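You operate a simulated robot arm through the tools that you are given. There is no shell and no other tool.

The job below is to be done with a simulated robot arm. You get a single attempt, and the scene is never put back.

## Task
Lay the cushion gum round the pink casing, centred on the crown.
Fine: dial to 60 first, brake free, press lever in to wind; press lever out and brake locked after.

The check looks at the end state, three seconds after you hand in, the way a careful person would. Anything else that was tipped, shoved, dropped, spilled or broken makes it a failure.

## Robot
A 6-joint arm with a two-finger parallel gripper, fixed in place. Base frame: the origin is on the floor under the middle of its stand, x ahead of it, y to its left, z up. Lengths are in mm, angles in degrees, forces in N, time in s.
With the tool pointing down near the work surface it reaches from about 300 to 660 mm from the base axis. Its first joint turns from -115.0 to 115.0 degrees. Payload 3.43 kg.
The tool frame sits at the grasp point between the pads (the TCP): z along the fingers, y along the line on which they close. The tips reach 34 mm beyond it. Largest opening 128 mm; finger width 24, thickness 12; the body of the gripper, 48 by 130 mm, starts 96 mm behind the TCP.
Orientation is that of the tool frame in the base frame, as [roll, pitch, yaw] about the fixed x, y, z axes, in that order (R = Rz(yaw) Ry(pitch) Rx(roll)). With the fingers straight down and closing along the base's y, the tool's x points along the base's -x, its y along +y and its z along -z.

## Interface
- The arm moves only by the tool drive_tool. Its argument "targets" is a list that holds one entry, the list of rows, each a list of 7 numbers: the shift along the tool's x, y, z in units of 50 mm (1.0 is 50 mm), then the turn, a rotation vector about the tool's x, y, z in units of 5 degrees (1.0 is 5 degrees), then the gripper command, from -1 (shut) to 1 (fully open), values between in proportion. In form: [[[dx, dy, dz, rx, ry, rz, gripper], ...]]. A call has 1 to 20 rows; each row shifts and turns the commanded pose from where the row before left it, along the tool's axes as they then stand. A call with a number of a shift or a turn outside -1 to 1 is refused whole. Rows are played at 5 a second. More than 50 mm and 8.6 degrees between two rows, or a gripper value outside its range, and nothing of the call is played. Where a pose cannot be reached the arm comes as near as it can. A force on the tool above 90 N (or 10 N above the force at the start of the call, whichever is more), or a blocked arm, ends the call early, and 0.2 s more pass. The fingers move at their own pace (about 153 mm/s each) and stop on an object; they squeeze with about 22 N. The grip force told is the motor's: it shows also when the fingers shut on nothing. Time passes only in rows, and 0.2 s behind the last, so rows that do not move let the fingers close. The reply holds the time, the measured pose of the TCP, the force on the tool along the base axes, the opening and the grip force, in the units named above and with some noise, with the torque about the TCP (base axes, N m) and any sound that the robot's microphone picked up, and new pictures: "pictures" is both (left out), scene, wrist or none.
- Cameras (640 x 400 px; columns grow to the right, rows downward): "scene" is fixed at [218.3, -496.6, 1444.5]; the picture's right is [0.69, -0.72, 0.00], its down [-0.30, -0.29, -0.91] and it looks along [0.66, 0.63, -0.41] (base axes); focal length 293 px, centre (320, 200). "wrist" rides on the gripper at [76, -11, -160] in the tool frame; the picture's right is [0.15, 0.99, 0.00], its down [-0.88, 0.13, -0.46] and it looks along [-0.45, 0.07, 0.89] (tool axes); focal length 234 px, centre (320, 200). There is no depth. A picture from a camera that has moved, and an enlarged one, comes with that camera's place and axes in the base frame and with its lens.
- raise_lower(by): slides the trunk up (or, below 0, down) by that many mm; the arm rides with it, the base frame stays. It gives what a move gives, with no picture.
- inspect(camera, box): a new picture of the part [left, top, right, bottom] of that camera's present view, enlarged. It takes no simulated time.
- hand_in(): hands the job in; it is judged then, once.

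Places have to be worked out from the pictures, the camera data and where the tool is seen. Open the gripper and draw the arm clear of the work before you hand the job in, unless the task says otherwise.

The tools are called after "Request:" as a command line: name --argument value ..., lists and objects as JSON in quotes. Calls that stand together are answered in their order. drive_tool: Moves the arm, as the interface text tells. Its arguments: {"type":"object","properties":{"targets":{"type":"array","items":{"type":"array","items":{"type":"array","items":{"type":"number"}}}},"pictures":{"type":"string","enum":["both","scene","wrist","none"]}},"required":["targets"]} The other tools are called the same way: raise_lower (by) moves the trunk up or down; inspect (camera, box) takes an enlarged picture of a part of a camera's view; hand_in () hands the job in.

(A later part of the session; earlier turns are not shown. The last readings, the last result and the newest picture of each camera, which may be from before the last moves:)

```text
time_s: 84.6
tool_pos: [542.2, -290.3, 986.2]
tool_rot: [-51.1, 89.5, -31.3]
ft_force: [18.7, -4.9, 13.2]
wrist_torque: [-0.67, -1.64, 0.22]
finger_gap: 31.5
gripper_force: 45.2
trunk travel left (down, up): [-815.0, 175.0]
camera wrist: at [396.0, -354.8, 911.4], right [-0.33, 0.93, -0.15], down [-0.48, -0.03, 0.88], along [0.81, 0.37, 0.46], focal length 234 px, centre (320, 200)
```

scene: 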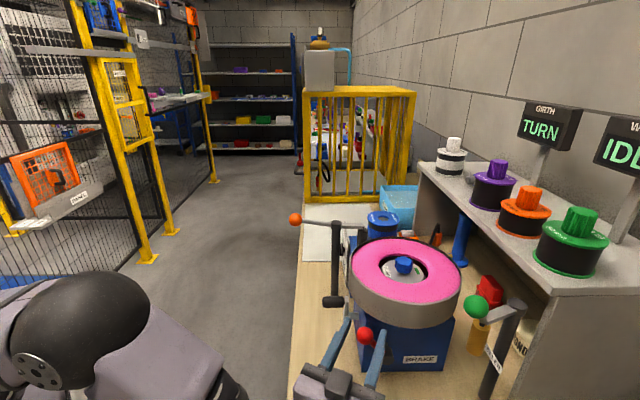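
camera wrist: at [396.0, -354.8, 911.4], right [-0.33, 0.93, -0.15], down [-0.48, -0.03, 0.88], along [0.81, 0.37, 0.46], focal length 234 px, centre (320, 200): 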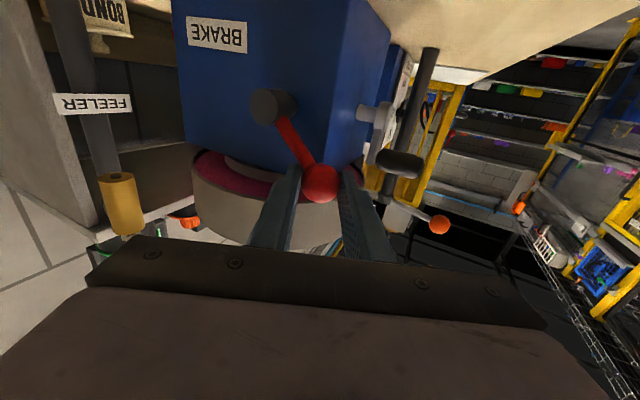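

The lever moves down-left (about 8 mm so far), so upright is its stop and down-left is its travel. I release, back off a bit, raise, close the fingers, and will press the ball down from above.

Request:
drive_tool --targets '[[[0, 0, 0, 0, 0, 0, -0.06], [0, 0, -0.7, 0, 0, 0, -0.06], [-0.65, 0, 0, 0, 0, 0, -0.06], [0, 0, 0, 0, 0, 0, -1], [0, 0, 0, 0, 0, 0, -1], [0, 0, 0, 0, 0, 0, -1]]]' --pictures "both"

Request:
inspect --camera "wrist" --box '[230, 80, 430, 230]'

Request:
inspect --camera "scene" --box '[320, 270, 460, 390]'

```text
time_s: 86.0
tool_pos: [508.7, -298.8, 1016.2]
tool_rot: [107.4, 89.9, 127.3]
ft_force: [0.2, -0.7, -0.6]
wrist_torque: [0.03, -0.01, 0.01]
finger_gap: 0.0
gripper_force: 21.9
trunk travel left (down, up): [-815.0, 175.0]
camera wrist: at [361.5, -363.0, 942.2], right [-0.34, 0.93, -0.15], down [-0.47, -0.03, 0.88], along [0.81, 0.36, 0.45], focal length 234 px, centre (320, 200)
```

scene: 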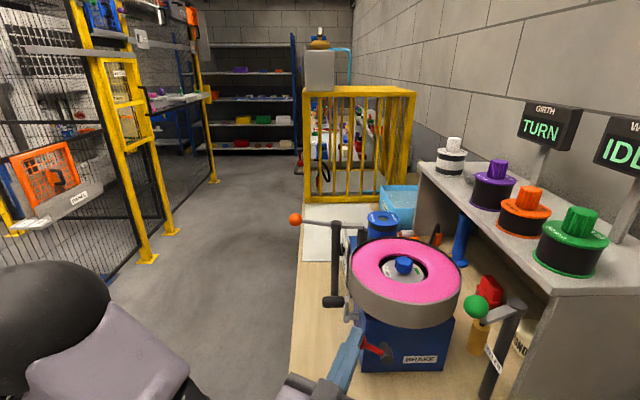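
wrist: 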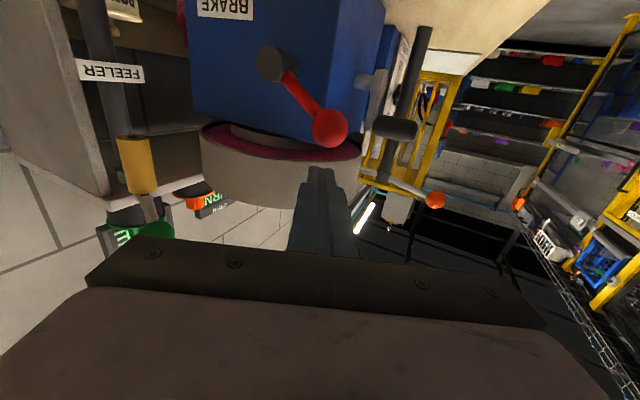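

```text
2.67 times, centred on (330, 155) of wrist
camera zoom: at [361.5, -363.0, 942.2], right [-0.34, 0.93, -0.15], down [-0.47, -0.03, 0.88], along [0.81, 0.36, 0.45], focal length 624 px, centre (293, 320)
```

zoom: 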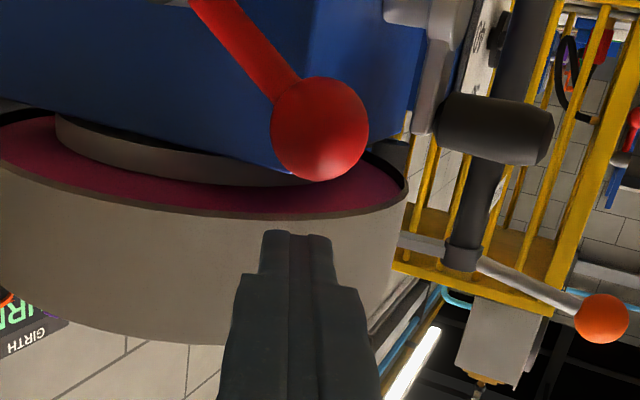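

```text
3.33 times, centred on (390, 330) of scene
camera zoom: at [218.3, -496.6, 1444.5], right [0.69, -0.72, 0.0], down [-0.3, -0.29, -0.91], along [0.66, 0.63, -0.41], focal length 977 px, centre (87, -233)
```

zoom: 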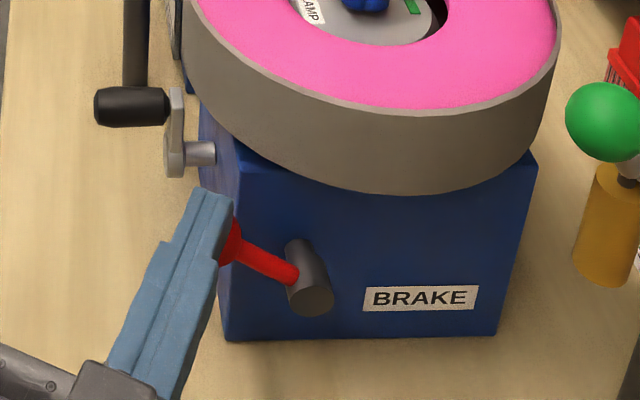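

The lever is now at about 54° from vertical, ball near [550,-279,977]. I move the closed fingers over the ball and press down in steps.

Request:
drive_tool --targets '[[[0, 0.1, 0.44, 0, 0, 0, -1], [0.2, 0, 0, 0, 0, 0, -1], [0.2, 0.04, 0, 0, 0, 0, -1], [0.2, 0.04, 0, 0, 0, 0, -1], [0.2, 0.04, 0, 0, 0, 0, -1]]]' --pictures "wrist"

Request:
inspect --camera "wrist" --box '[230, 80, 430, 230]'

```text
time_s: 87.2
tool_pos: [527.2, -282.8, 975.0]
tool_rot: [-41.5, 89.9, -21.7]
ft_force: [-0.7, 0.6, -1.2]
wrist_torque: [0.0, -0.01, 0.0]
finger_gap: 0.0
gripper_force: 22.0
trunk travel left (down, up): [-815.0, 175.0]
camera wrist: at [379.2, -347.2, 902.9], right [-0.34, 0.93, -0.15], down [-0.47, -0.03, 0.88], along [0.82, 0.36, 0.45], focal length 234 px, centre (320, 200)
```

wrist: 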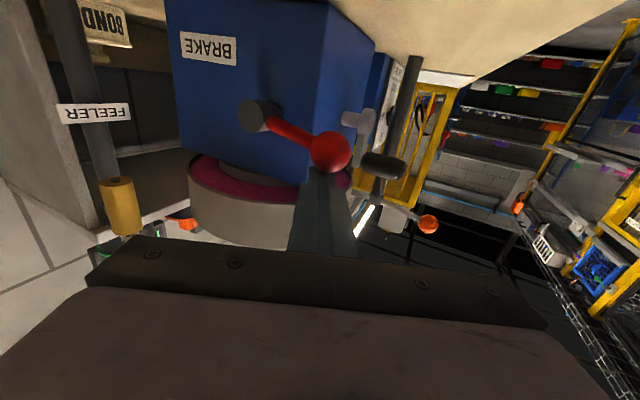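

```text
2.67 times, centred on (330, 155) of wrist
camera zoom: at [379.2, -347.2, 902.9], right [-0.34, 0.93, -0.15], down [-0.47, -0.03, 0.88], along [0.82, 0.36, 0.45], focal length 624 px, centre (293, 320)
```

zoom: 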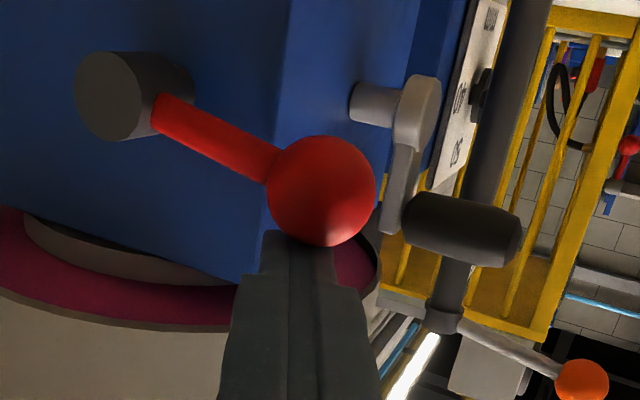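

The lever follows easily (about 78° now, negligible force). I keep pressing down.

Request:
drive_tool --targets '[[[0.2, 0.02, 0, 0, 0, 0, -1], [0.2, 0, 0, 0, 0, 0, -1], [0.2, -0.02, 0, 0, 0, 0, -1]]]' --pictures "wrist"

Request:
inspect --camera "wrist" --box '[200, 60, 400, 210]'

```text
time_s: 88.0
tool_pos: [525.7, -282.6, 947.1]
tool_rot: [-142.1, 90.0, -122.3]
ft_force: [0.3, -0.5, 0.2]
wrist_torque: [-0.02, 0.01, -0.03]
finger_gap: 0.0
gripper_force: 22.2
trunk travel left (down, up): [-815.0, 175.0]
camera wrist: at [377.7, -347.2, 872.8], right [-0.34, 0.93, -0.15], down [-0.47, -0.03, 0.88], along [0.81, 0.36, 0.45], focal length 234 px, centre (320, 200)
```

wrist: 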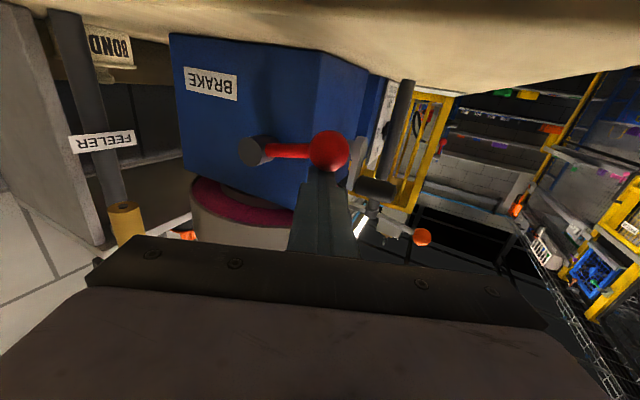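

```text
2.67 times, centred on (300, 135) of wrist
camera zoom: at [377.7, -347.2, 872.8], right [-0.34, 0.93, -0.15], down [-0.47, -0.03, 0.88], along [0.81, 0.36, 0.45], focal length 624 px, centre (373, 373)
```

zoom: 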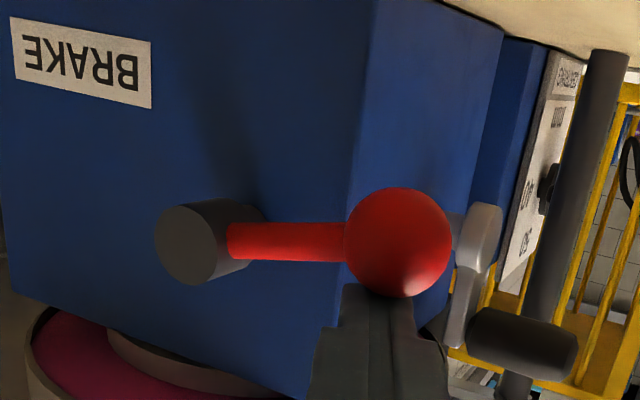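

The lever is slightly past horizontal (about 103°) with no resistance. I press further to find its end.

Request:
drive_tool --targets '[[[0.2, -0.03, 0, 0, 0, 0, -1], [0.2, -0.05, 0, 0, 0, 0, -1]]]' --pictures "wrist"

Request:
inspect --camera "wrist" --box '[200, 60, 400, 210]'

```text
time_s: 88.6
tool_pos: [526.9, -286.8, 925.6]
tool_rot: [-39.0, 89.9, -19.0]
ft_force: [-0.6, -0.2, 0.2]
wrist_torque: [-0.02, 0.01, 0.02]
finger_gap: 0.1
gripper_force: 22.0
trunk travel left (down, up): [-815.0, 175.0]
camera wrist: at [379.2, -350.5, 850.8], right [-0.34, 0.93, -0.15], down [-0.47, -0.03, 0.88], along [0.81, 0.36, 0.45], focal length 234 px, centre (320, 200)
```

wrist: 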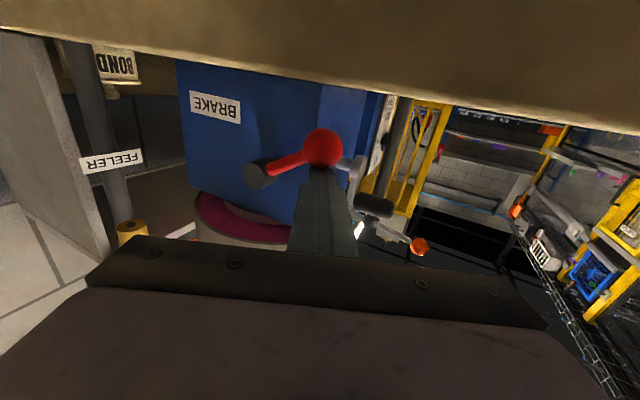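

```text
2.67 times, centred on (300, 135) of wrist
camera zoom: at [379.2, -350.5, 850.8], right [-0.34, 0.93, -0.15], down [-0.47, -0.03, 0.88], along [0.81, 0.36, 0.45], focal length 624 px, centre (373, 373)
```

zoom: 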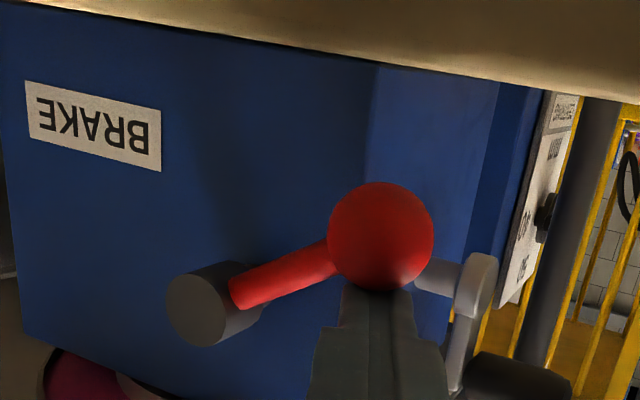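

The lever is at roughly 123° and still moves freely; I continue until a stop shows.

Request:
drive_tool --targets '[[[0.16, -0.08, 0, 0, 0, 0, -1], [0.12, -0.08, 0, 0, 0, 0, -1]]]' --pictures "wrist"

Request:
inspect --camera "wrist" --box '[200, 60, 400, 210]'

```text
time_s: 89.2
tool_pos: [527.8, -291.3, 917.0]
tool_rot: [-31.1, 89.2, -10.9]
ft_force: [0.9, 10.5, 24.6]
wrist_torque: [0.37, -0.65, 0.2]
finger_gap: 0.0
gripper_force: 22.0
trunk travel left (down, up): [-815.0, 175.0]
camera wrist: at [382.4, -356.8, 841.9], right [-0.34, 0.93, -0.15], down [-0.48, -0.03, 0.87], along [0.81, 0.37, 0.46], focal length 234 px, centre (320, 200)
```

wrist: 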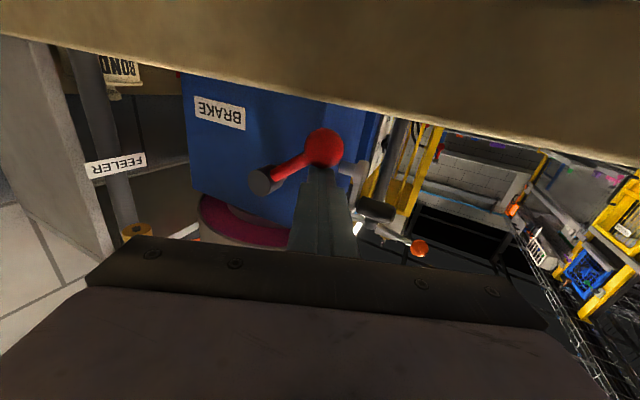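

```text
2.67 times, centred on (300, 135) of wrist
camera zoom: at [382.4, -356.8, 841.9], right [-0.34, 0.93, -0.15], down [-0.48, -0.03, 0.87], along [0.81, 0.37, 0.46], focal length 624 px, centre (373, 373)
```

zoom: 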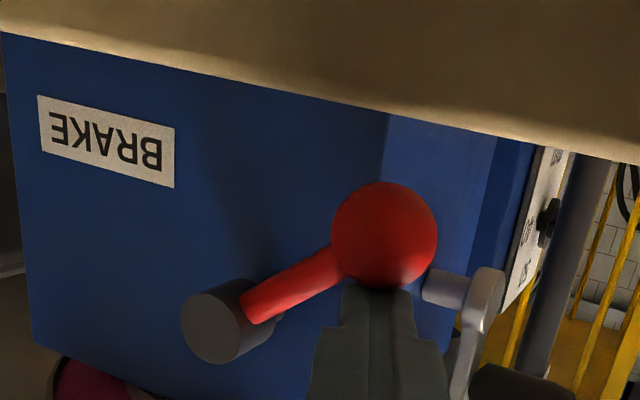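

A stop was reached at about 130° (25 N), a 90° throw, so the brake should be released. I raise off the ball, back away, lift, and bring the tool down-pointing for the crank.

Request:
drive_tool --targets '[[[-0.2, 0, 0, 0, 0, 0, -1], [-0.1, 0, -0.9, 0, 0, 0, -1], [0, 0, -0.95, 0, 0, 0, -1], [-0.95, 0, 0, 0, 0, 0, -1], [-0.95, 0, 0, 0, 0, 0, -1], [-0.95, 0, 0, 0, 0, 0, -1], [-0.95, 0, 0, 0, 0, 0, -1]]]' --pictures "wrist"

Request:
drive_tool --targets '[[[0, 0, 0, 0, 1, 0, 0.2], [0, 0, 0, 0, 1, 0, 0.2], [0, 0, 0, 0, 1, 0, 0.2], [0, 0, 0, 0, 1, 0, 0.2], [0, 0, 0, 0, 1, 0, 0.2], [0, 0, 0, 0, 1, 0, 0.2], [0, 0, 0, 0, 1, 0, 0.2], [0, 0, 0, 0, 1, 0, 0.2], [0, 0, 0, 0, 1, 0, 0.2], [0, 0, 0, 0, 1, 0, 0.2], [0, 0, 0, 0, 1, 0, 0.2], [0, 0, 0, 0, 1, 0, 0.2], [0, 0, 0, 0, 1, 0, 0.2], [0, 0, 0, 0, 1, 0, 0.2]]]'

```text
time_s: 90.8
tool_pos: [442.2, -327.4, 1116.8]
tool_rot: [-84.3, 90.0, -64.4]
ft_force: [-0.4, 0.1, -1.0]
wrist_torque: [0.02, -0.02, -0.03]
finger_gap: 0.0
gripper_force: 22.0
trunk travel left (down, up): [-815.0, 175.0]
camera wrist: at [294.5, -391.2, 1042.1], right [-0.34, 0.93, -0.14], down [-0.47, -0.03, 0.88], along [0.81, 0.36, 0.45], focal length 234 px, centre (320, 200)
```

wrist: 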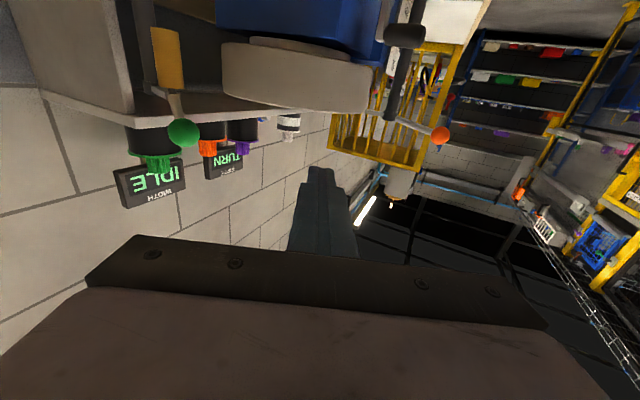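

```text
time_s: 93.8
tool_pos: [442.8, -325.6, 1117.5]
tool_rot: [-180.0, 19.9, -160.3]
ft_force: [0.2, -0.1, 0.2]
wrist_torque: [0.05, 0.04, 0.0]
finger_gap: 76.8
gripper_force: 0.0
trunk travel left (down, up): [-815.0, 175.0]
camera wrist: at [327.7, -378.8, 1242.9], right [-0.47, 0.88, -0.05], down [0.59, 0.35, 0.73], along [0.66, 0.31, -0.68], focal length 234 px, centre (320, 200)
```

scene: 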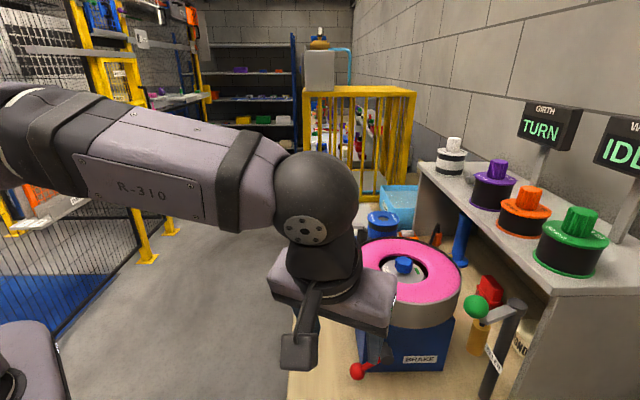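
wrist: 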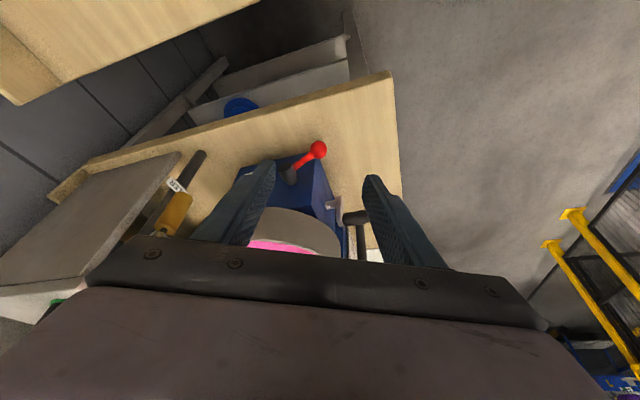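

The brake lever stays down. Next is the press lever; I turn the tool heading to face the machine's side and raise the trunk for an overview of the lever, roller and casing.

Request:
drive_tool --targets '[[[0, 0, 0, 0.342, 0, 0.94, 0.2], [0, 0, 0, 0.342, 0, 0.94, 0.2], [0, 0, 0, 0.342, 0, 0.94, 0.2], [0, 0, 0, 0.342, 0, 0.94, 0.2], [0, 0, 0, 0.342, 0, 0.94, 0.2], [0, 0, 0, 0.342, 0, 0.94, 0.2], [0, 0, 0, 0.342, 0, 0.94, 0.2], [0, 0, 0, 0.342, 0, 0.94, 0.2], [0, 0, 0, 0.342, 0, 0.94, 0.2], [0, 0, 0, 0.342, 0, 0.94, 0.2], [0, 0, 0, 0.342, 0, 0.94, 0.2], [0, 0, 0, 0.342, 0, 0.94, 0.2], [0, 0, 0, 0.342, 0, 0.94, 0.2]]]' --pictures "none"

Request:
raise_lower --by 150

```text
time_s: 96.6
tool_pos: [443.2, -325.0, 1117.1]
tool_rot: [180.0, 20.1, 134.7]
ft_force: [0.5, 0.4, -0.9]
wrist_torque: [-0.02, 0.0, -0.01]
finger_gap: 76.9
gripper_force: 0.0
trunk travel left (down, up): [-815.0, 175.0]
```

```text
time_s: 98.3
tool_pos: [442.2, -325.4, 1265.9]
tool_rot: [180.0, 20.0, 134.8]
ft_force: [0.0, -0.3, -0.1]
wrist_torque: [0.02, 0.06, -0.01]
finger_gap: 76.6
gripper_force: 0.0
trunk travel left (down, up): [-965.0, 25.0]
```

Now I move over to the press lever side, staying well above the machine.

Request:
drive_tool --targets '[[[0.3, 0.85, -0.11, 0, 0, 0, 0.2], [0.3, 0.85, -0.11, 0, 0, 0, 0.2], [0.3, 0.85, -0.11, 0, 0, 0, 0.2], [0.3, 0.85, -0.11, 0, 0, 0, 0.2], [0.3, 0.85, -0.11, 0, 0, 0, 0.2], [0.3, 0.85, -0.11, 0, 0, 0, 0.2], [0.3, 0.85, -0.11, 0, 0, 0, 0.2]]]'

Request:
inspect --camera "wrist" --box '[210, 100, 430, 260]'

```text
time_s: 99.9
tool_pos: [574.0, -34.8, 1265.0]
tool_rot: [-179.8, 20.0, 134.8]
ft_force: [0.1, 0.7, 0.2]
wrist_torque: [-0.02, 0.02, -0.03]
finger_gap: 76.8
gripper_force: 0.1
trunk travel left (down, up): [-965.0, 25.0]
camera wrist: at [477.8, 48.0, 1389.9], right [0.61, 0.79, -0.05], down [0.57, -0.38, 0.73], along [0.56, -0.47, -0.68], focal length 234 px, centre (320, 200)
```

scene: 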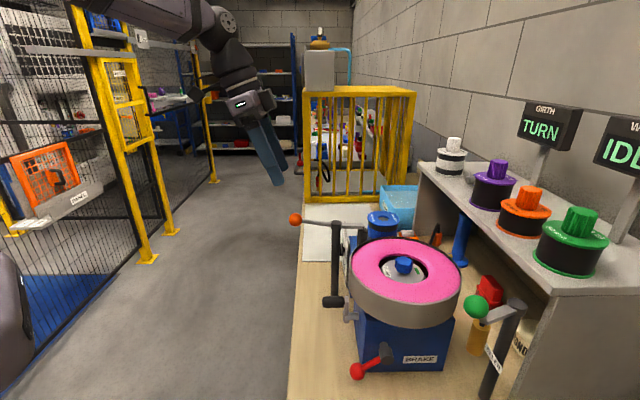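
wrist: 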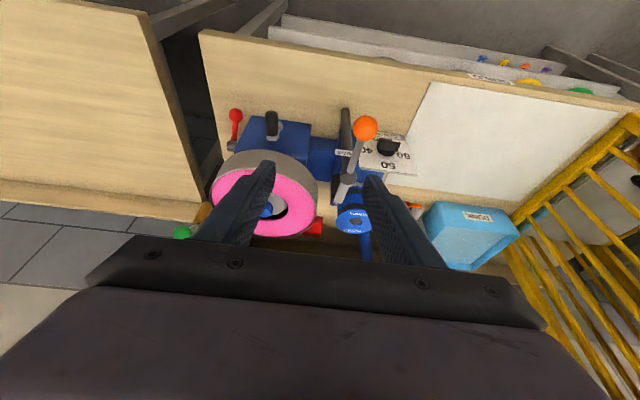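

```text
2.50 times, centred on (320, 180) of wrist
camera zoom: at [477.8, 48.0, 1389.9], right [0.61, 0.79, -0.05], down [0.57, -0.38, 0.73], along [0.56, -0.47, -0.68], focal length 585 px, centre (320, 250)
```

zoom: 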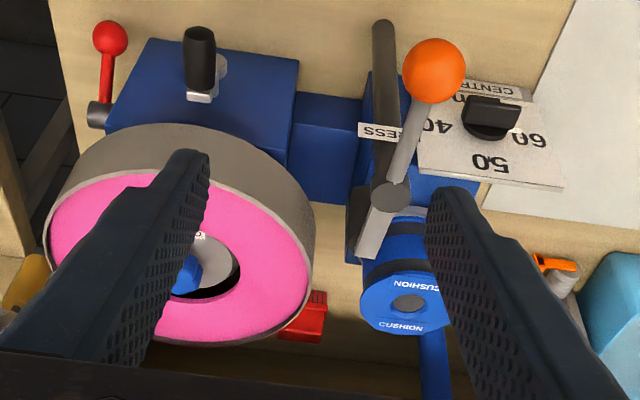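

The lever runs from the ball [636,-13,1105] through the pivot [706,-85,1092] to the roller arm; pressing in means swinging the ball toward +F so the roller moves to the casing. I tilt to 40°, close the fingers, and come down beside the ball on its casing side.

Request:
drive_tool --targets '[[[0, 0, 0, 0, -1, 0, -1], [0, 0, 0, 0, -1, 0, -1], [0, 0, 0, 0, -1, 0, -1], [0, 0, 0, 0, -1, 0, -1], [0.4, 0.095, 0.61, 0, 0, 0, -1], [0.4, 0.095, 0.61, 0, 0, 0, -1], [0.4, 0.095, 0.61, 0, 0, 0, -1], [0.4, 0.095, 0.61, 0, 0, 0, -1]]]'

Request:
inspect --camera "wrist" --box '[220, 100, 440, 260]'

```text
time_s: 101.7
tool_pos: [598.8, -32.2, 1119.1]
tool_rot: [180.0, 40.0, 134.8]
ft_force: [0.4, 0.3, 0.5]
wrist_torque: [-0.04, -0.02, 0.02]
finger_gap: 0.0
gripper_force: 21.7
trunk travel left (down, up): [-965.0, 25.0]
camera wrist: at [475.8, 74.0, 1194.2], right [0.62, 0.78, -0.09], down [0.36, -0.18, 0.91], along [0.69, -0.6, -0.39], focal length 234 px, centre (320, 200)
```

scene: 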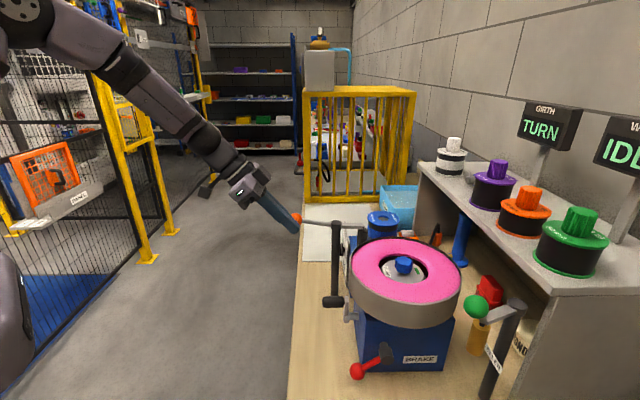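
wrist: 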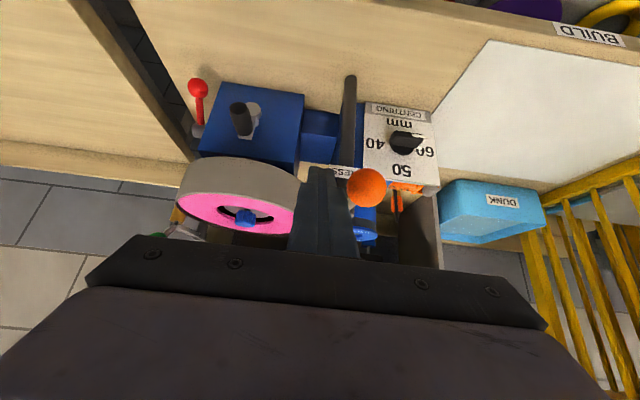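

```text
2.50 times, centred on (330, 180) of wrist
camera zoom: at [475.8, 74.0, 1194.2], right [0.62, 0.78, -0.09], down [0.36, -0.18, 0.91], along [0.69, -0.6, -0.39], focal length 585 px, centre (295, 250)
```

zoom: 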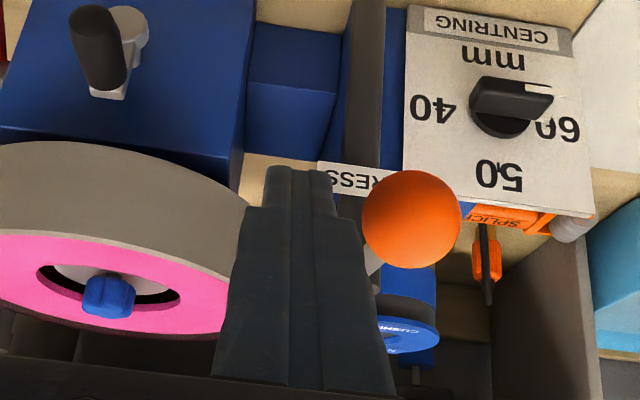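

Fingers are right beside the ball. I push it toward +F in steps and check force and motion.

Request:
drive_tool --targets '[[[0, 0.26, 0, 0, 0, 0, -1], [0, 0.2, 0, 0, 0, 0, -1], [0, 0.2, 0, 0, 0, 0, -1]]]' --pictures "wrist"

Request:
inspect --camera "wrist" --box '[220, 100, 440, 260]'

```text
time_s: 102.5
tool_pos: [623.6, -9.5, 1121.4]
tool_rot: [-179.9, 40.1, 134.8]
ft_force: [0.7, 0.1, 0.8]
wrist_torque: [-0.01, 0.03, -0.03]
finger_gap: 0.1
gripper_force: 22.4
trunk travel left (down, up): [-965.0, 25.0]
camera wrist: at [500.9, 95.7, 1196.3], right [0.62, 0.78, -0.09], down [0.36, -0.18, 0.92], along [0.69, -0.6, -0.39], focal length 234 px, centre (320, 200)
```

wrist: 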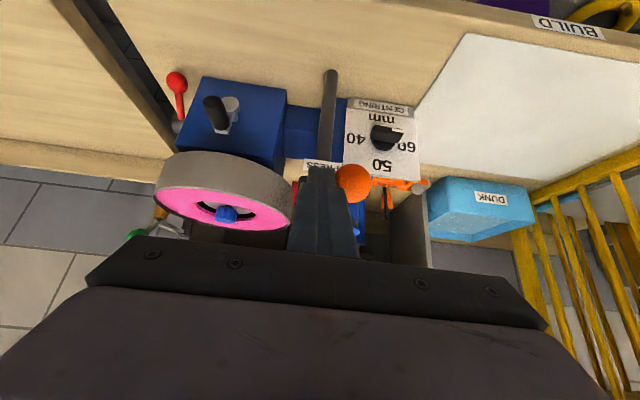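

```text
2.50 times, centred on (330, 180) of wrist
camera zoom: at [500.9, 95.7, 1196.3], right [0.62, 0.78, -0.09], down [0.36, -0.18, 0.92], along [0.69, -0.6, -0.39], focal length 585 px, centre (295, 250)
```

zoom: 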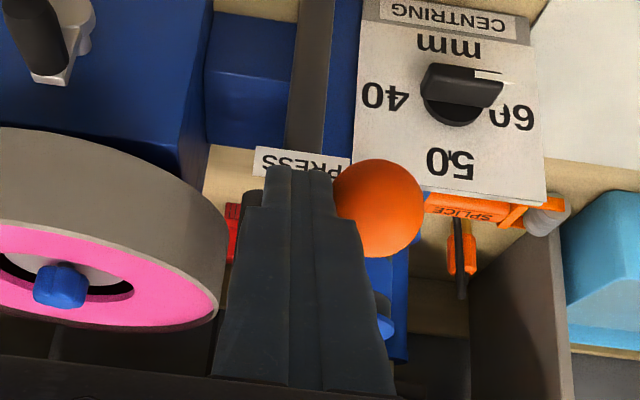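

The ball moves with negligible force (about 13° so far). I follow the arc further.

Request:
drive_tool --targets '[[[-0.04, 0.19, 0.035, 0, 0, 0, -1], [-0.05, 0.19, 0.04, 0, 0, 0, -1], [-0.07, 0.15, 0.06, 0, 0, 0, -1], [-0.07, 0.15, 0.06, 0, 0, 0, -1]]]' --pictures "wrist"

Request:
inspect --camera "wrist" --box '[220, 100, 440, 260]'

```text
time_s: 103.5
tool_pos: [658.8, 3.2, 1121.6]
tool_rot: [-180.0, 39.8, 134.8]
ft_force: [0.0, 0.2, -0.6]
wrist_torque: [0.03, -0.01, 0.0]
finger_gap: 0.0
gripper_force: 21.8
trunk travel left (down, up): [-965.0, 25.0]
camera wrist: at [536.7, 108.0, 1197.2], right [0.62, 0.78, -0.09], down [0.36, -0.18, 0.91], along [0.69, -0.6, -0.39], focal length 234 px, centre (320, 200)
```

wrist: 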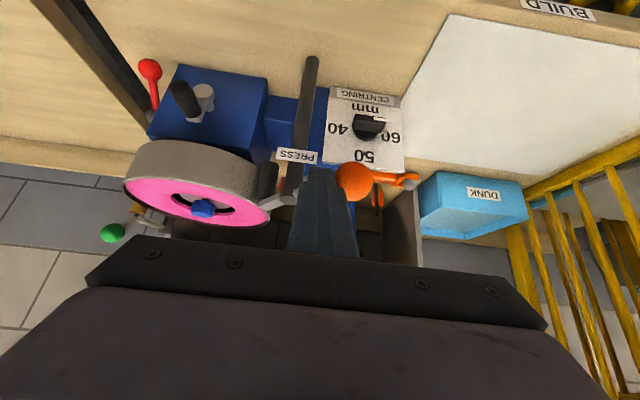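

```text
2.50 times, centred on (330, 180) of wrist
camera zoom: at [536.7, 108.0, 1197.2], right [0.62, 0.78, -0.09], down [0.36, -0.18, 0.91], along [0.69, -0.6, -0.39], focal length 585 px, centre (295, 250)
```

zoom: 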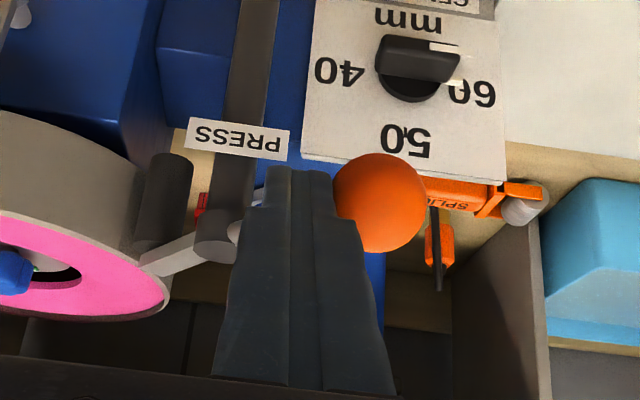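

The roller is now close to the casing crown (lever at ~34°). I continue gently until the force rises.

Request:
drive_tool --targets '[[[-0.09, 0.12, 0.08, 0, 0, 0, -1], [-0.1, 0.12, 0.085, 0, 0, 0, -1]]]' --pictures "wrist"

Request:
inspect --camera "wrist" --box '[160, 100, 380, 260]'

```text
time_s: 104.1
tool_pos: [672.1, 0.8, 1120.2]
tool_rot: [-179.8, 40.0, 134.7]
ft_force: [-15.1, 4.1, 3.3]
wrist_torque: [0.07, 0.27, -0.13]
finger_gap: 0.0
gripper_force: 22.3
trunk travel left (down, up): [-965.0, 25.0]
camera wrist: at [549.6, 108.2, 1196.8], right [0.62, 0.78, -0.1], down [0.36, -0.18, 0.91], along [0.69, -0.61, -0.39], focal length 234 px, centre (320, 200)
```

wrist: 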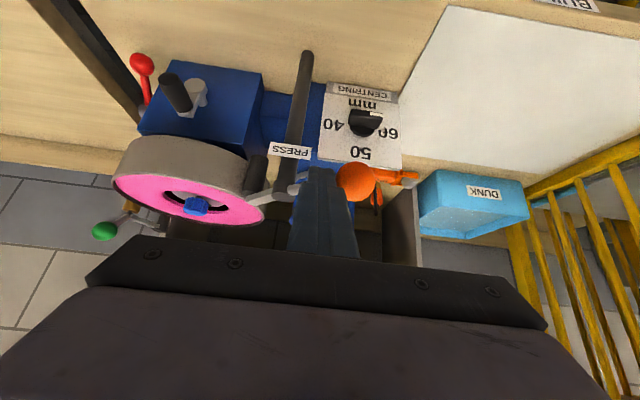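

```text
2.50 times, centred on (270, 180) of wrist
camera zoom: at [549.6, 108.2, 1196.8], right [0.62, 0.78, -0.1], down [0.36, -0.18, 0.91], along [0.69, -0.61, -0.39], focal length 585 px, centre (445, 250)
```

zoom: 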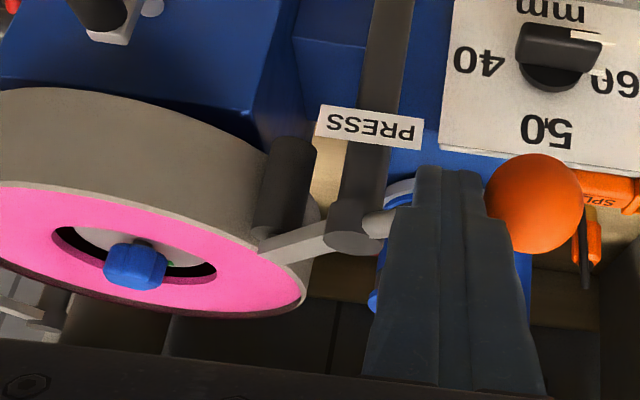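

The force is starting to rise (15 N) and the roller appears at the casing. I nudge a little further to confirm it is a stop.

Request:
drive_tool --targets '[[[0, 0.14, 0, 0, 0, 0, -1], [0, 0, 0, 0, 0, 0, -1]]]' --pictures "wrist"

Request:
inspect --camera "wrist" --box '[160, 100, 380, 260]'

Request:
inspect --camera "scene" --box '[300, 190, 500, 350]'

```text
time_s: 104.7
tool_pos: [672.2, 2.2, 1120.4]
tool_rot: [-179.4, 39.9, 134.7]
ft_force: [-30.3, -4.0, -3.3]
wrist_torque: [-0.08, 0.73, -0.45]
finger_gap: 0.0
gripper_force: 21.9
trunk travel left (down, up): [-965.0, 25.0]
camera wrist: at [551.3, 109.5, 1197.4], right [0.63, 0.77, -0.1], down [0.37, -0.18, 0.91], along [0.69, -0.61, -0.4], focal length 234 px, centre (320, 200)
```

wrist: 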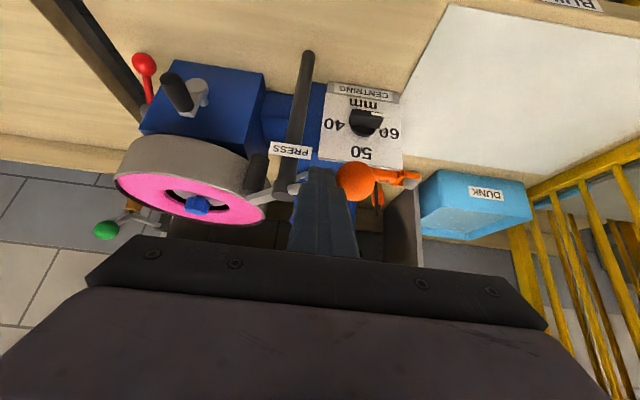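

```text
2.50 times, centred on (270, 180) of wrist
camera zoom: at [551.3, 109.5, 1197.4], right [0.63, 0.77, -0.1], down [0.37, -0.18, 0.91], along [0.69, -0.61, -0.4], focal length 585 px, centre (445, 250)
```

zoom: 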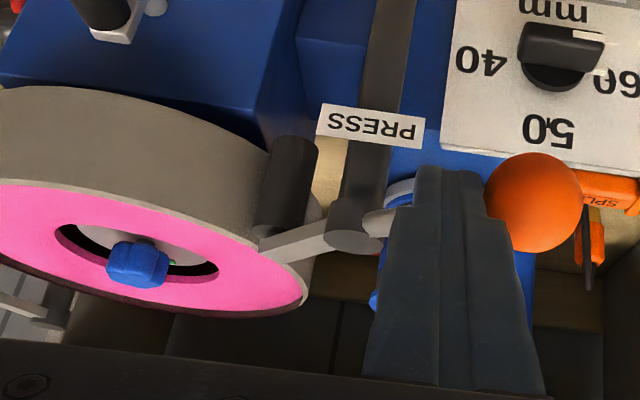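

```text
2.50 times, centred on (400, 270) of scene
camera zoom: at [218.3, -496.6, 1444.5], right [0.69, -0.72, 0.0], down [-0.3, -0.29, -0.91], along [0.66, 0.63, -0.41], focal length 733 px, centre (120, 25)
```

zoom: 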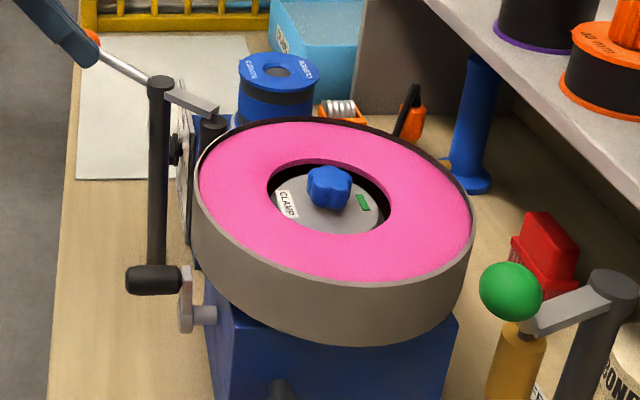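

The lever is at its stop with the roller against the casing. I withdraw the fingers, lift, and move over to the crank handle (axis near F=293 mm, z≈978; R 527–572).

Request:
drive_tool --targets '[[[0, -0.5, 0, 0, 0, 0, -1], [-0.43, 0, -0.51, 0, 0, 0, -1], [-0.43, 0, -0.51, 0, 0, 0, -1], [-0.43, 0, -0.51, 0, 0, 0, -0.06], [0, 0, 0, 0, 1, 0, -0.06], [0, 0, 0, 0, 1, 0, -0.06], [0, 0, 0, 0, 1, 0, -0.06], [0, 0, 0, 0, 1, 0, -0.06], [-0.28, -0.8, 0.1, 0, 0, 0, -0.06], [-0.28, -0.8, 0.1, 0, 0, 0, -0.06], [-0.28, -0.8, 0.1, 0, 0, 0, -0.06], [-0.28, -0.8, 0.1, 0, 0, 0, -0.06]]]'

Request:
inspect --camera "wrist" --box '[210, 80, 430, 240]'

```text
time_s: 107.3
tool_pos: [590.2, -166.4, 1221.6]
tool_rot: [179.8, 20.0, 134.8]
ft_force: [0.3, 0.3, 0.4]
wrist_torque: [-0.01, -0.03, 0.02]
finger_gap: 60.3
gripper_force: 0.1
trunk travel left (down, up): [-965.0, 25.0]
camera wrist: at [493.5, -85.3, 1347.5], right [0.6, 0.8, -0.05], down [0.57, -0.39, 0.73], along [0.56, -0.47, -0.68], focal length 234 px, centre (320, 200)
```

scene: 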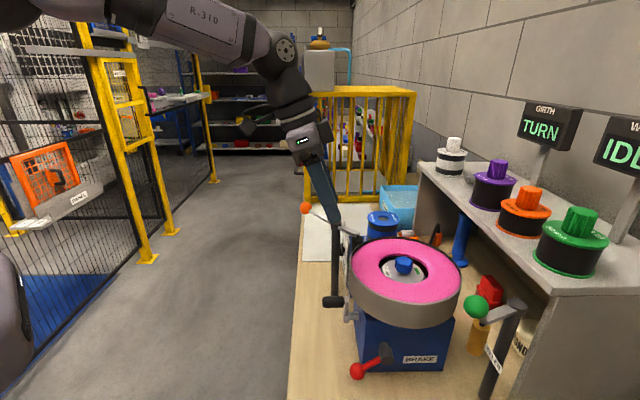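
wrist: 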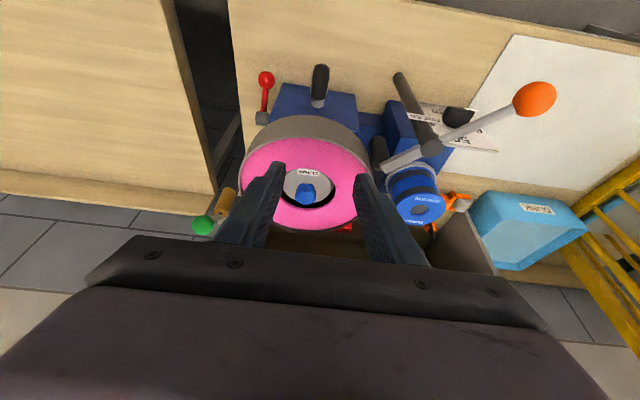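

```text
2.50 times, centred on (320, 160) of wrist
camera zoom: at [493.5, -85.3, 1347.5], right [0.6, 0.8, -0.05], down [0.57, -0.39, 0.73], along [0.56, -0.47, -0.68], focal length 585 px, centre (320, 300)
```

zoom: 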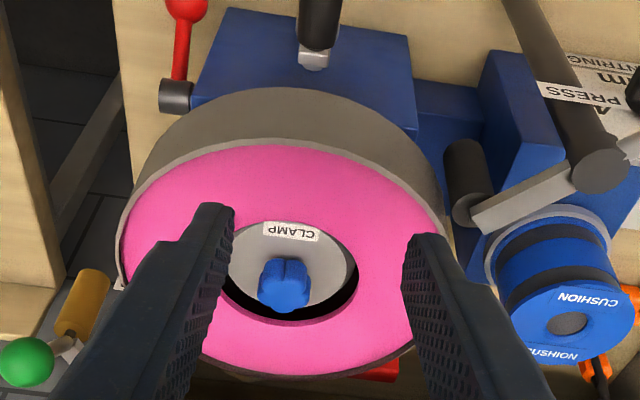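

The lever stays in. The handle is about 9 mm to the -F side of the tool; I shift and descend to straddle it, stopping first above for a check.

Request:
drive_tool --targets '[[[0.309, -0.06, 0.848, 0, 0, 0, -0.06], [0.309, -0.06, 0.848, 0, 0, 0, -0.06], [0.309, -0.06, 0.848, 0, 0, 0, -0.06]]]' --pictures "wrist"

Request:
inspect --camera "wrist" --box '[210, 80, 430, 240]'

```text
time_s: 108.1
tool_pos: [583.5, -173.7, 1087.4]
tool_rot: [-180.0, 20.0, 134.8]
ft_force: [0.0, 1.1, -0.4]
wrist_torque: [0.0, 0.01, 0.0]
finger_gap: 60.4
gripper_force: 0.1
trunk travel left (down, up): [-965.0, 25.0]
camera wrist: at [486.1, -92.8, 1213.3], right [0.6, 0.8, -0.05], down [0.57, -0.38, 0.73], along [0.56, -0.47, -0.68], focal length 234 px, centre (320, 200)
```

wrist: 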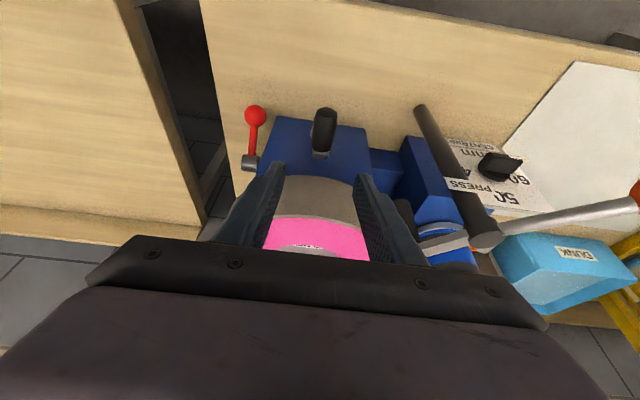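

```text
2.50 times, centred on (320, 160) of wrist
camera zoom: at [486.1, -92.8, 1213.3], right [0.6, 0.8, -0.05], down [0.57, -0.38, 0.73], along [0.56, -0.47, -0.68], focal length 585 px, centre (320, 300)
```

zoom: 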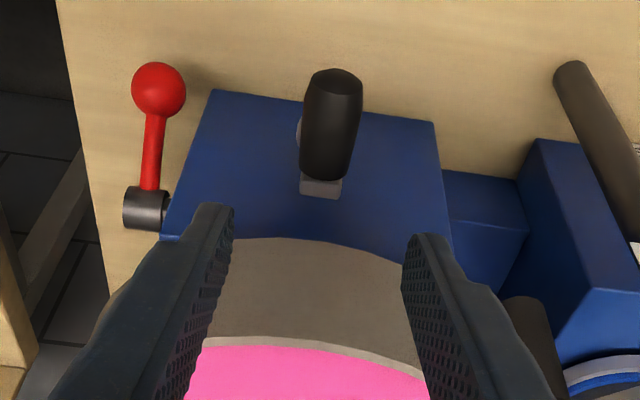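

The handle is centred (within about 1 mm in F). I descend the last 91 mm and close on it.

Request:
drive_tool --targets '[[[0.3125, 0.012, 0.859, 0, 0, 0, -0.06], [0.3125, 0.012, 0.859, 0, 0, 0, -0.06]]]' --pictures "both"

Request:
inspect --camera "wrist" --box '[210, 80, 430, 240]'

Request:
inspect --camera "scene" --box '[280, 220, 420, 340]'

```text
time_s: 108.7
tool_pos: [586.2, -174.5, 995.9]
tool_rot: [179.9, 20.0, 134.8]
ft_force: [-1.2, 0.5, -0.2]
wrist_torque: [0.02, 0.0, -0.01]
finger_gap: 60.2
gripper_force: 0.1
trunk travel left (down, up): [-965.0, 25.0]
camera wrist: at [488.8, -93.0, 1122.6], right [0.6, 0.79, -0.05], down [0.57, -0.39, 0.73], along [0.56, -0.47, -0.68], focal length 234 px, centre (320, 200)
```

scene: 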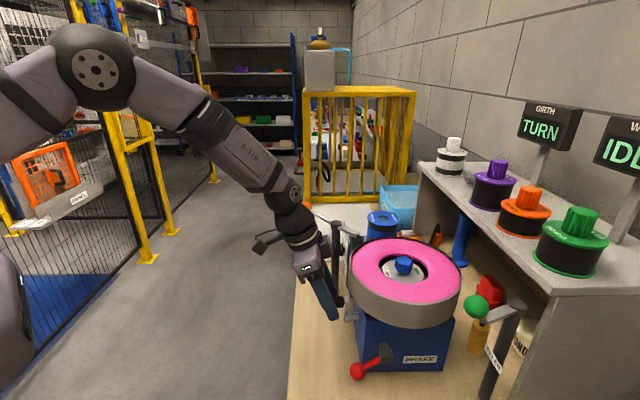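
wrist: 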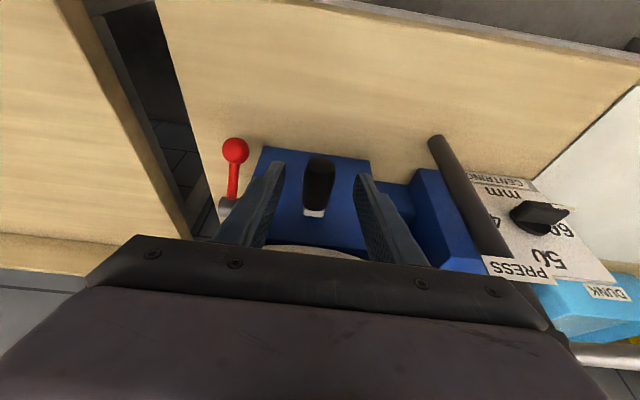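

```text
2.50 times, centred on (320, 160) of wrist
camera zoom: at [488.8, -93.0, 1122.6], right [0.6, 0.79, -0.05], down [0.57, -0.39, 0.73], along [0.56, -0.47, -0.68], focal length 585 px, centre (320, 300)
```

zoom: 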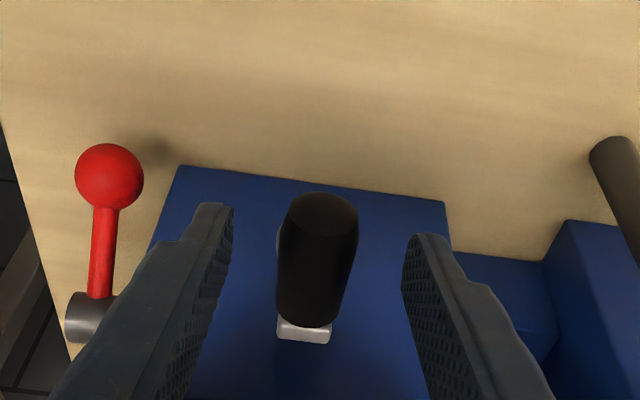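

```text
3.33 times, centred on (350, 280) of scene
camera zoom: at [218.3, -496.6, 1444.5], right [0.69, -0.72, 0.0], down [-0.3, -0.29, -0.91], along [0.66, 0.63, -0.41], focal length 977 px, centre (220, -67)
```

zoom: 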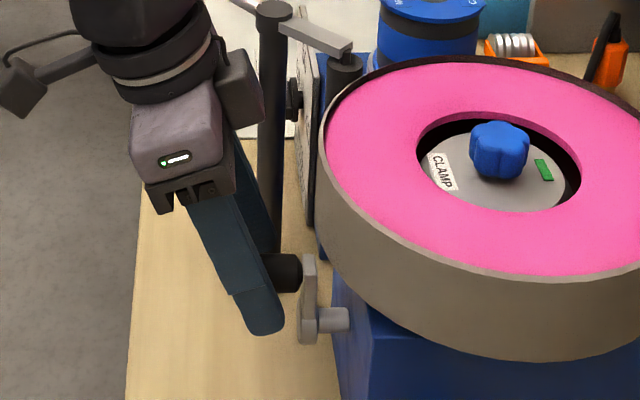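

The handle sits between the fingers. I close on it and read the gap.

Request:
drive_tool --targets '[[[0, 0.02, 0, 0, 0, 0, -0.5], [0, 0, 0, 0, 0, 0, -1], [0, 0, 0, 0, 0, 0, -1]]]' --pictures "none"

```text
time_s: 109.5
tool_pos: [587.2, -171.2, 996.7]
tool_rot: [179.9, 19.9, 134.9]
ft_force: [-0.6, 0.6, -3.8]
wrist_torque: [-0.16, -0.18, 0.18]
finger_gap: 24.4
gripper_force: 45.2
trunk travel left (down, up): [-965.0, 25.0]
```

The handle is gripped (24 mm). I test a small 20° turn of the crank with the top going toward -F and look at the force.

Request:
drive_tool --targets '[[[0.005, -0.164, 0.013, 0, 0, 0, -1], [0.014, -0.158, 0.04, 0, 0, 0, -1]]]' --pictures "scene"

Request:
inspect --camera "scene" --box '[300, 200, 480, 340]'

```text
time_s: 110.1
tool_pos: [575.0, -184.6, 995.0]
tool_rot: [179.9, 20.2, 134.8]
ft_force: [-0.5, -3.3, 7.4]
wrist_torque: [0.92, 0.95, 0.31]
finger_gap: 24.9
gripper_force: 45.4
trunk travel left (down, up): [-965.0, 25.0]
```

scene: 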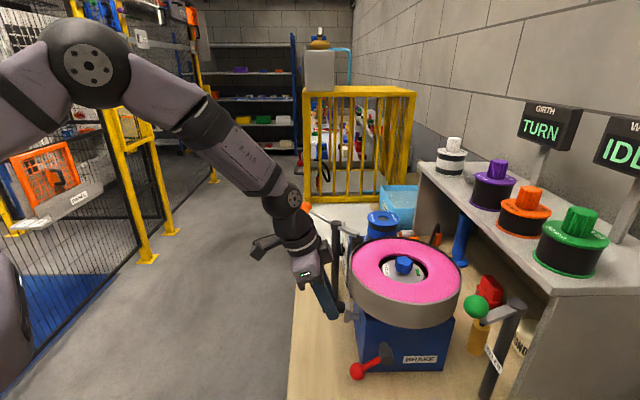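

```text
2.86 times, centred on (390, 270) of scene
camera zoom: at [218.3, -496.6, 1444.5], right [0.69, -0.72, 0.0], down [-0.3, -0.29, -0.91], along [0.66, 0.63, -0.41], focal length 837 px, centre (120, 0)
```

zoom: 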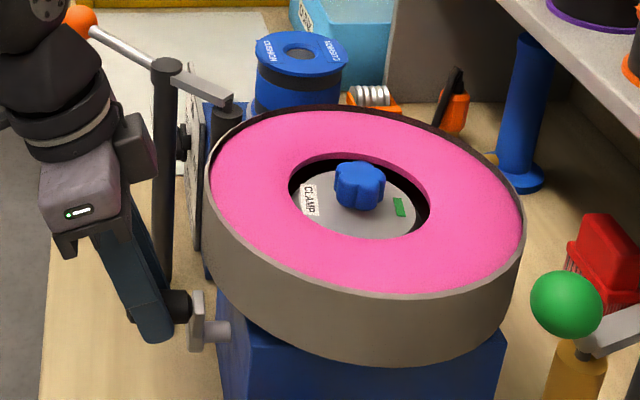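

The crank turns with only a few newtons, so the brake is free. I continue a quarter turn along the estimated circle (centre F≈290, radius 47) and check the force.

Request:
drive_tool --targets '[[[0.051, -0.29, 0.141, 0, 0, 0, -1], [0.082, -0.222, 0.226, 0, 0, 0, -1], [0.103, -0.124, 0.284, 0, 0, 0, -1], [0.111, -0.016, 0.306, 0, 0, 0, -1]]]' --pictures "scene"

Request:
inspect --camera "scene" --box '[300, 200, 480, 340]'

```text
time_s: 111.1
tool_pos: [555.9, -202.6, 943.8]
tool_rot: [179.9, 20.2, 134.9]
ft_force: [12.3, 14.9, 4.4]
wrist_torque: [1.31, 0.75, 0.11]
finger_gap: 24.5
gripper_force: 45.7
trunk travel left (down, up): [-965.0, 25.0]
```

scene: 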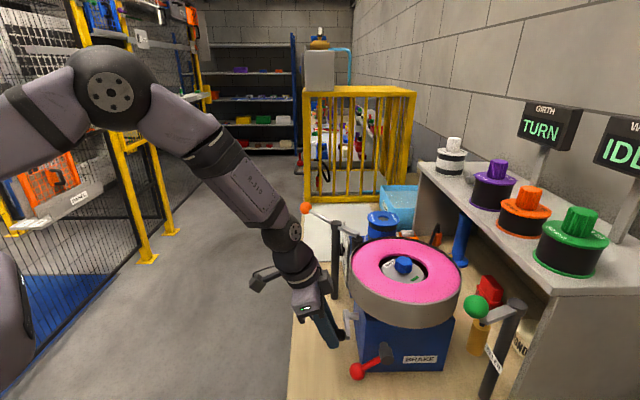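

```text
2.86 times, centred on (390, 270) of scene
camera zoom: at [218.3, -496.6, 1444.5], right [0.69, -0.72, 0.0], down [-0.3, -0.29, -0.91], along [0.66, 0.63, -0.41], focal length 837 px, centre (120, 0)
```

zoom: 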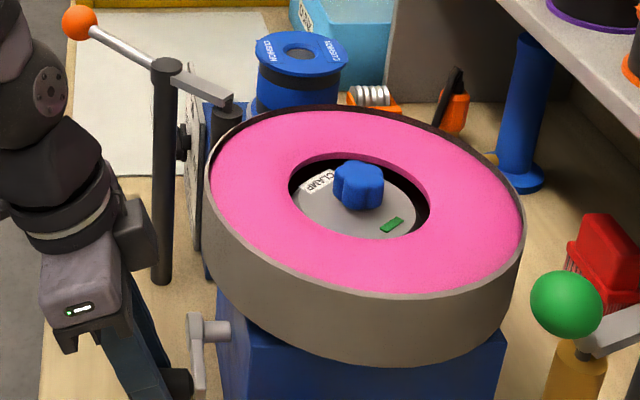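

The hub turned clockwise (as seen from above), roughly 1/3 of the crank angle. The side force suggests the radius is nearer 42 mm; I refine the circle and continue through the bottom.

Request:
drive_tool --targets '[[[0.077, 0.254, 0.212, 0, 0, 0, -1], [0.07, 0.206, 0.194, 0, 0, 0, -1], [0.042, 0.264, 0.117, 0, 0, 0, -1], [0.008, 0.292, 0.023, 0, 0, 0, -1]]]' --pictures "none"

Request:
drive_tool --targets '[[[-0.025, 0.28, -0.07, 0, 0, 0, -1], [-0.057, 0.24, -0.158, 0, 0, 0, -1], [-0.082, 0.168, -0.226, 0, 0, 0, -1], [-0.096, 0.074, -0.263, 0, 0, 0, -1]]]' --pictures "scene"

Request:
inspect --camera "scene" --box '[300, 200, 480, 340]'

```text
time_s: 112.1
tool_pos: [589.0, -170.0, 914.4]
tool_rot: [-179.9, 19.9, 134.8]
ft_force: [-5.6, 4.7, 6.7]
wrist_torque: [0.37, 0.43, 0.27]
finger_gap: 24.8
gripper_force: 44.6
trunk travel left (down, up): [-965.0, 25.0]
```

```text
time_s: 113.1
tool_pos: [614.2, -144.1, 951.1]
tool_rot: [-179.9, 20.0, 134.8]
ft_force: [-5.8, -1.2, -0.4]
wrist_torque: [-0.25, -0.09, 0.26]
finger_gap: 24.8
gripper_force: 45.2
trunk travel left (down, up): [-965.0, 25.0]
```

scene: 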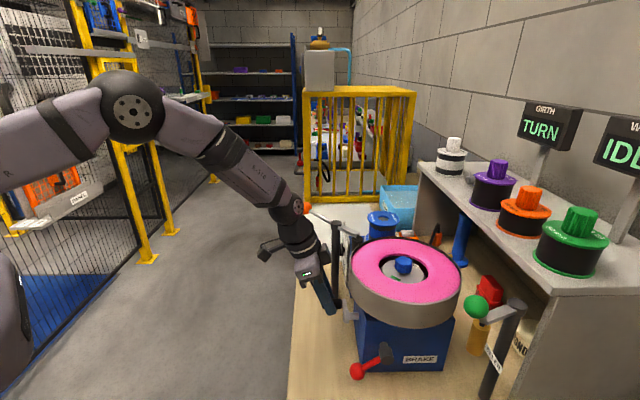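

```text
2.86 times, centred on (390, 270) of scene
camera zoom: at [218.3, -496.6, 1444.5], right [0.69, -0.72, 0.0], down [-0.3, -0.29, -0.91], along [0.66, 0.63, -0.41], focal length 837 px, centre (120, 0)
```

zoom: 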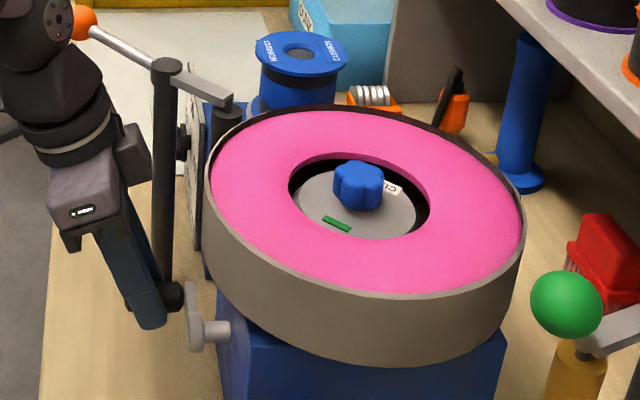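

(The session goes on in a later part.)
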